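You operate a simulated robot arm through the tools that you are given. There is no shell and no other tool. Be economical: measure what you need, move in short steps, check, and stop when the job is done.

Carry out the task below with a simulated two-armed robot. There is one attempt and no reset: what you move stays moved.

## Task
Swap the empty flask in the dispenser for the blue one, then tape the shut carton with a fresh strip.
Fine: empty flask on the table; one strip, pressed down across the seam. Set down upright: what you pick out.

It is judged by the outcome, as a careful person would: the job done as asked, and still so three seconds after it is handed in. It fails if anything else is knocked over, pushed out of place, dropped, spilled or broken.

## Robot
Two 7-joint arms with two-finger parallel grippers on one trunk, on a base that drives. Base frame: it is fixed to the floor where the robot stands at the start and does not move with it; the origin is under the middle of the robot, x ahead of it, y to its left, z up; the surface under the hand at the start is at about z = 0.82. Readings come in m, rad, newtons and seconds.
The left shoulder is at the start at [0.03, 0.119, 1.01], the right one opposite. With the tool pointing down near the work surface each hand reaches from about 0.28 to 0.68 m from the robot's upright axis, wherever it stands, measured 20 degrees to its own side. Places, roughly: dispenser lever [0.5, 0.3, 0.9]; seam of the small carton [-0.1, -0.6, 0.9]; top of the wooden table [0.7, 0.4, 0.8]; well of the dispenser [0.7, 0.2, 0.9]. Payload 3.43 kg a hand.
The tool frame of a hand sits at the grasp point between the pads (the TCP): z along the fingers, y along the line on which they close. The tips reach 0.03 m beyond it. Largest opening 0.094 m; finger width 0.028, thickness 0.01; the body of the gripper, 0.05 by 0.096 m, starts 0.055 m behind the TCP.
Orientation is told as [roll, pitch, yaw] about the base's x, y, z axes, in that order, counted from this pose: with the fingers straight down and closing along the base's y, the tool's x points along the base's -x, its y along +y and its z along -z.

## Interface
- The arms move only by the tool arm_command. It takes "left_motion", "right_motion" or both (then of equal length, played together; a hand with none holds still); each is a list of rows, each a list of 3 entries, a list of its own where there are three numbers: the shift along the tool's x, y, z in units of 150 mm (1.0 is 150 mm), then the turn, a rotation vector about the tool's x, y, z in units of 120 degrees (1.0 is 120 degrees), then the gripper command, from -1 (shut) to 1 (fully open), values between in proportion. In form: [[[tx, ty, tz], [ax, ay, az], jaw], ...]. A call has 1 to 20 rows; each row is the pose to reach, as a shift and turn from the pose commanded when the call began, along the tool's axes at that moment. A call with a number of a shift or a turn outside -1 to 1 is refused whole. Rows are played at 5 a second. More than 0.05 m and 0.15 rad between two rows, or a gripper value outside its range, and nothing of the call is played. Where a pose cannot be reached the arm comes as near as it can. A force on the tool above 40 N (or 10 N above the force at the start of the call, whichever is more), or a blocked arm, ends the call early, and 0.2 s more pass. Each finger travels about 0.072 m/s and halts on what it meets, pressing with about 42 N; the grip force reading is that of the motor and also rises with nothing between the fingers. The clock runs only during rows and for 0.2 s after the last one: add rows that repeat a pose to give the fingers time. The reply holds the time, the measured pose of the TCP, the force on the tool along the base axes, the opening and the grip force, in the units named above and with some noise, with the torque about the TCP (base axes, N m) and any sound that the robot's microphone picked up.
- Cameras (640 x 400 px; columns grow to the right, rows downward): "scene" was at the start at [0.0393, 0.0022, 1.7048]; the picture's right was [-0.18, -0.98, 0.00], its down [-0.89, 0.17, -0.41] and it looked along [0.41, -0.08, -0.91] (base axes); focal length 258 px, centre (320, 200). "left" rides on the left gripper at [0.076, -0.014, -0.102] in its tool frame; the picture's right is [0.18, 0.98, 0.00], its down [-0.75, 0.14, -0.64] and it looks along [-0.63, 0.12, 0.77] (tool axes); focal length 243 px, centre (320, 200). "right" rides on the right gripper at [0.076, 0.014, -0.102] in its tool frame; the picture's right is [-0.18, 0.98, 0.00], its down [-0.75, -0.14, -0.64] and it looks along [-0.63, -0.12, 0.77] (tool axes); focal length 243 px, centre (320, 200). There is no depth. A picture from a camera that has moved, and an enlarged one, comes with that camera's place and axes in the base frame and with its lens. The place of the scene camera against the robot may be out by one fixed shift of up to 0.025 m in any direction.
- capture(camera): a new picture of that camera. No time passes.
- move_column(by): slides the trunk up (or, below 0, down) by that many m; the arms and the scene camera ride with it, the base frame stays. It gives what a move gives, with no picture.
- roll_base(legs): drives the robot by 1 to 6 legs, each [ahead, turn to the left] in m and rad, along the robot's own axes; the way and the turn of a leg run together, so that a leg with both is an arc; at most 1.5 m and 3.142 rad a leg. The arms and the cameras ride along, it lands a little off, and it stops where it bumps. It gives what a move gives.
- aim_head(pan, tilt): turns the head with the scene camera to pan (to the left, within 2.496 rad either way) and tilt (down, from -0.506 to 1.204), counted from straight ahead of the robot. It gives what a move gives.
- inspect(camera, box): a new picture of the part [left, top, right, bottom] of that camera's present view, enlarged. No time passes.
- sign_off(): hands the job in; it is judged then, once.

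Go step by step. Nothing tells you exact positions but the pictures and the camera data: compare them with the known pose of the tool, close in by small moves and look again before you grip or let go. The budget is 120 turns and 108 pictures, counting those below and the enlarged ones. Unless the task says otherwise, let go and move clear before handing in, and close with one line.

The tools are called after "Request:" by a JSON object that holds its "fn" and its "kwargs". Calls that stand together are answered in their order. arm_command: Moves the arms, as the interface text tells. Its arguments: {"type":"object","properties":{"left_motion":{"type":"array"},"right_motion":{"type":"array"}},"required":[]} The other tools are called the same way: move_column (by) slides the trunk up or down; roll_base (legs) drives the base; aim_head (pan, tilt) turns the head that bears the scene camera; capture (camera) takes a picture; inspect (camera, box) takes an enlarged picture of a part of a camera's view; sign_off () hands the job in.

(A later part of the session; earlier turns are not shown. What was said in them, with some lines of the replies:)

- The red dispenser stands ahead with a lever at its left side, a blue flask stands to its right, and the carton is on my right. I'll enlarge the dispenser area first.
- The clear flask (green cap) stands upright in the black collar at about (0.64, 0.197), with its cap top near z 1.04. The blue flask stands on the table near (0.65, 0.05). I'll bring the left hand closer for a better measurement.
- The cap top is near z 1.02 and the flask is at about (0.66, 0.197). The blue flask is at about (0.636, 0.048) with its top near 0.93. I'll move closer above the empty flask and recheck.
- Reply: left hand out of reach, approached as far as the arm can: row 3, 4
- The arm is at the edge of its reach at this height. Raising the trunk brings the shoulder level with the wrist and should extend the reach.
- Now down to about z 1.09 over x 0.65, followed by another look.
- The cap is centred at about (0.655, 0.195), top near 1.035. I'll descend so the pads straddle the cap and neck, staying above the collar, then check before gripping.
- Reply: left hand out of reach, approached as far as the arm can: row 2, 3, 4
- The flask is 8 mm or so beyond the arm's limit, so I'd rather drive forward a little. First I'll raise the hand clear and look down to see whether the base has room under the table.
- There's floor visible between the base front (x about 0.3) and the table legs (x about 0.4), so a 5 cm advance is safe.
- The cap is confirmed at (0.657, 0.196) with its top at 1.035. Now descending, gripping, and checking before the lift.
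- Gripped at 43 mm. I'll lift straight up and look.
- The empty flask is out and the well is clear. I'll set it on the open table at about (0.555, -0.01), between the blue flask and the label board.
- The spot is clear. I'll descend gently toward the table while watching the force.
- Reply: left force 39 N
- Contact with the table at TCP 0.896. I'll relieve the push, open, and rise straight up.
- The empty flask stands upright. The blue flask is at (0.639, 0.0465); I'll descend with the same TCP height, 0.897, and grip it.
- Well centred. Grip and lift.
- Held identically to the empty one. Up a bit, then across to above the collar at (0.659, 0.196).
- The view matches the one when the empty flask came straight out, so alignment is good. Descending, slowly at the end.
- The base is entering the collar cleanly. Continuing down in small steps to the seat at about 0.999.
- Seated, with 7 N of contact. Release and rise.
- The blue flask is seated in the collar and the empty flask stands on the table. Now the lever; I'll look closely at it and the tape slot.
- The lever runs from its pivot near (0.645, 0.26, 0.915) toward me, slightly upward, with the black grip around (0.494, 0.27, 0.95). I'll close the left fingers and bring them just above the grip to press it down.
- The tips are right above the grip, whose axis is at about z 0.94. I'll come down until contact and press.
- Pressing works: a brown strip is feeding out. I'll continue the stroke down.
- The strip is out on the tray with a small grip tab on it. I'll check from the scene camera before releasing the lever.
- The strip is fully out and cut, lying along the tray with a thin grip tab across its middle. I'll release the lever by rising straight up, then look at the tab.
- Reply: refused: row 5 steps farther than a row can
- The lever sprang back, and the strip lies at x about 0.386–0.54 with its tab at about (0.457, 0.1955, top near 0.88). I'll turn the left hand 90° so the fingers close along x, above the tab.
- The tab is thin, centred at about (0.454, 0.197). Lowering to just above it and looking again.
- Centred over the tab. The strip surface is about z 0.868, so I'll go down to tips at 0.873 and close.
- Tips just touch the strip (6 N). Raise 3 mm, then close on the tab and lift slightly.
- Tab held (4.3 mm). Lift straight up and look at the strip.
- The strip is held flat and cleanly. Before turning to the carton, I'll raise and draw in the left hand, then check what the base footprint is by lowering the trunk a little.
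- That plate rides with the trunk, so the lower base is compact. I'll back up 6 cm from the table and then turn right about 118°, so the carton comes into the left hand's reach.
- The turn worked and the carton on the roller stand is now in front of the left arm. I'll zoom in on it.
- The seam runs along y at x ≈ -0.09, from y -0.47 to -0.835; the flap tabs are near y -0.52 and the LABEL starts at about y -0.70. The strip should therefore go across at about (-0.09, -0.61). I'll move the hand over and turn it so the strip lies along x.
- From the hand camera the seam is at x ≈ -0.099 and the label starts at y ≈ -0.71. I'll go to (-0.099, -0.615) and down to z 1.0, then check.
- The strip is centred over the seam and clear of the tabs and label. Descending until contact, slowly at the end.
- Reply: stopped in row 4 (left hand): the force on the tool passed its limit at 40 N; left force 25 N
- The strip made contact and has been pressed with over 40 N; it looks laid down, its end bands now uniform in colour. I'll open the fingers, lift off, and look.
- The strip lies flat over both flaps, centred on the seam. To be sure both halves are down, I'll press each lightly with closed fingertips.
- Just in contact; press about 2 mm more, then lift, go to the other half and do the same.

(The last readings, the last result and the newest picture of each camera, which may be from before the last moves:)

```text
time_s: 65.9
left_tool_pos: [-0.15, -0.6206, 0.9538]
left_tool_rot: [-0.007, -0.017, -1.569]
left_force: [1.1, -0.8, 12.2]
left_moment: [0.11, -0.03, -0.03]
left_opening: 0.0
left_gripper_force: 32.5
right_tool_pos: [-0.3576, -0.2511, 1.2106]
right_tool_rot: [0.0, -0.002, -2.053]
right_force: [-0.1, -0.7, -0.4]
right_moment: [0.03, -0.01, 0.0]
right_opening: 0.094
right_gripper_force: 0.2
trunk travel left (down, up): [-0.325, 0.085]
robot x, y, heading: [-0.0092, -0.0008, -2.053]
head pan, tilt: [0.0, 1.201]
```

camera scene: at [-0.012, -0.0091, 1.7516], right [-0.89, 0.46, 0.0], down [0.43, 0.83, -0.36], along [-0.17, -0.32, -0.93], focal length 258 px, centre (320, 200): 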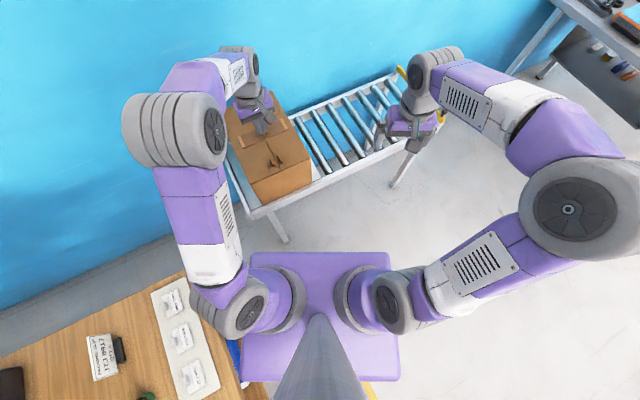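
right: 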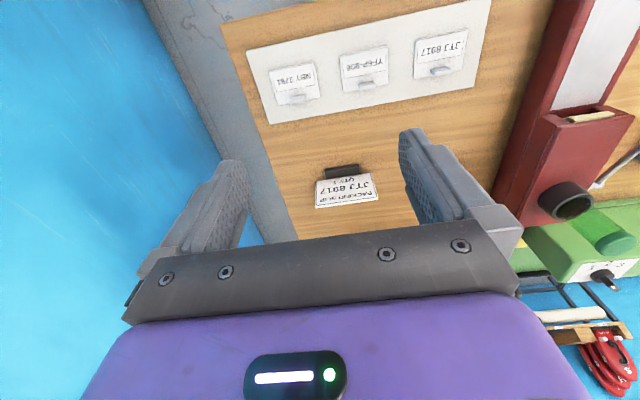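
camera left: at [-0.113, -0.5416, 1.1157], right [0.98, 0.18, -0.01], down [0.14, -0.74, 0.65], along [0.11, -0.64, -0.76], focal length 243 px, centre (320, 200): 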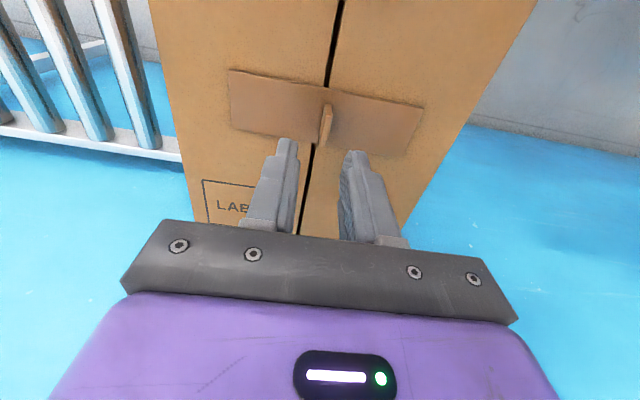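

Both halves pressed. Lifting clear, drawing the hand back, and doing a last check.

Request:
{"fn": "arm_command", "kwargs": {"left_motion": [[[0, 0, -0.2], [0, 0, 0], -1], [[0, 0, -0.5], [0, 0, 0], -1], [[0, 0, -0.8], [0, 0, 0], -1], [[0, 0, -1.0], [0, 0, 0], -1], [[0.25, 0, -1.0], [0, 0, 0], -1], [[0.5, 0, -1.0], [0, 0, 0], -1], [[0.75, 0, -1.0], [0, 0, 0], -1], [[1.0, 0, -1.0], [0, 0, 0], -1], [[1.0, 0, -1.0], [0, 0, 0], -1]]}}

Request:
{"fn": "aim_head", "kwargs": {"pan": 0.3, "tilt": 1.0}}

Request:
{"fn": "capture", "kwargs": {"camera": "scene"}}

Request:
{"fn": "aim_head", "kwargs": {"pan": 2.2, "tilt": 0.9}}

Request:
{"fn": "capture", "kwargs": {"camera": "scene"}}

```text
time_s: 67.9
left_tool_pos: [-0.1491, -0.4684, 1.1013]
left_tool_rot: [-0.006, -0.015, -1.569]
left_force: [0.1, -0.2, 0.3]
left_moment: [0.0, -0.01, 0.01]
left_opening: 0.0
left_gripper_force: 32.8
right_tool_pos: [-0.3593, -0.252, 1.2099]
right_tool_rot: [0.0, 0.001, -2.053]
right_force: [-0.5, -1.0, -0.2]
right_moment: [0.04, 0.01, 0.03]
right_opening: 0.094
right_gripper_force: 0.0
trunk travel left (down, up): [-0.325, 0.085]
robot x, y, heading: [-0.0085, -0.0028, -2.052]
head pan, tilt: [0.0, 1.201]
```

```text
time_s: 68.7
left_tool_pos: [-0.1493, -0.4686, 1.1018]
left_tool_rot: [-0.006, -0.015, -1.571]
left_force: [-0.1, 0.7, 0.7]
left_moment: [0.02, -0.03, 0.02]
left_opening: 0.0
left_gripper_force: 33.0
right_tool_pos: [-0.3578, -0.2511, 1.2114]
right_tool_rot: [0.0, 0.0, -2.054]
right_force: [-0.5, 1.0, -0.3]
right_moment: [0.0, 0.01, -0.07]
right_opening: 0.0942
right_gripper_force: 0.0
trunk travel left (down, up): [-0.325, 0.085]
robot x, y, heading: [-0.0095, 0.0023, -2.054]
head pan, tilt: [0.3, 1.0]
```

```text
43 pictures are left
camera scene: at [0.0011, -0.0282, 1.7642], right [-0.98, 0.18, 0.0], down [0.15, 0.83, -0.54], along [-0.1, -0.53, -0.84], focal length 258 px, centre (320, 200)
```

scene: 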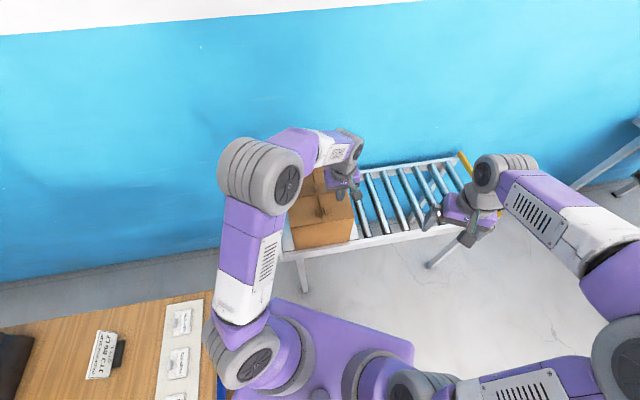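

```text
time_s: 70.5
left_tool_pos: [-0.151, -0.4674, 1.1012]
left_tool_rot: [-0.006, -0.015, -1.572]
left_force: [-0.2, -0.1, -0.9]
left_moment: [-0.03, -0.02, 0.02]
left_opening: 0.0001
left_gripper_force: 32.8
right_tool_pos: [-0.3585, -0.2519, 1.2116]
right_tool_rot: [0.001, 0.001, -2.052]
right_force: [-0.2, -0.4, -0.5]
right_moment: [0.03, -0.04, 0.0]
right_opening: 0.0939
right_gripper_force: 0.1
trunk travel left (down, up): [-0.325, 0.085]
robot x, y, heading: [-0.0099, -0.0024, -2.052]
head pan, tilt: [2.201, 0.901]
```

```text
42 pictures are left
camera scene: at [0.0885, 0.0513, 1.7714], right [0.15, -0.99, 0.0], down [-0.78, -0.12, -0.62], along [0.61, 0.09, -0.78], focal length 258 px, centre (320, 200)
```

scene: 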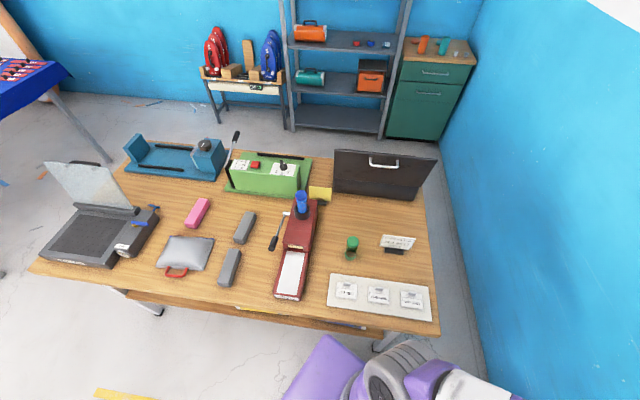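

The table is in order: blue flask in the dispenser, empty flask upright. One last look at the taped seam.

Request:
{"fn": "capture", "kwargs": {"camera": "left"}}

```text
41 pictures are left
camera left: at [-0.1641, -0.3901, 1.202], right [0.98, 0.18, -0.01], down [0.15, -0.74, 0.65], along [0.11, -0.64, -0.76], focal length 243 px, centre (320, 200)
```

left: 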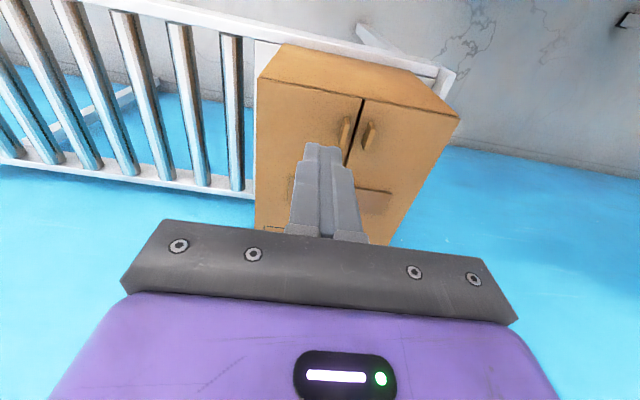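

The strip is still across the seam, the carton hasn't moved, and both hands are clear. Handing in.

Request:
{"fn": "sign_off", "kwargs": {}}

```text
The job is handed in.
```

The blue flask is now in the dispenser, the empty one stands upright on the table, and one fresh strip is pressed down across the carton's seam.
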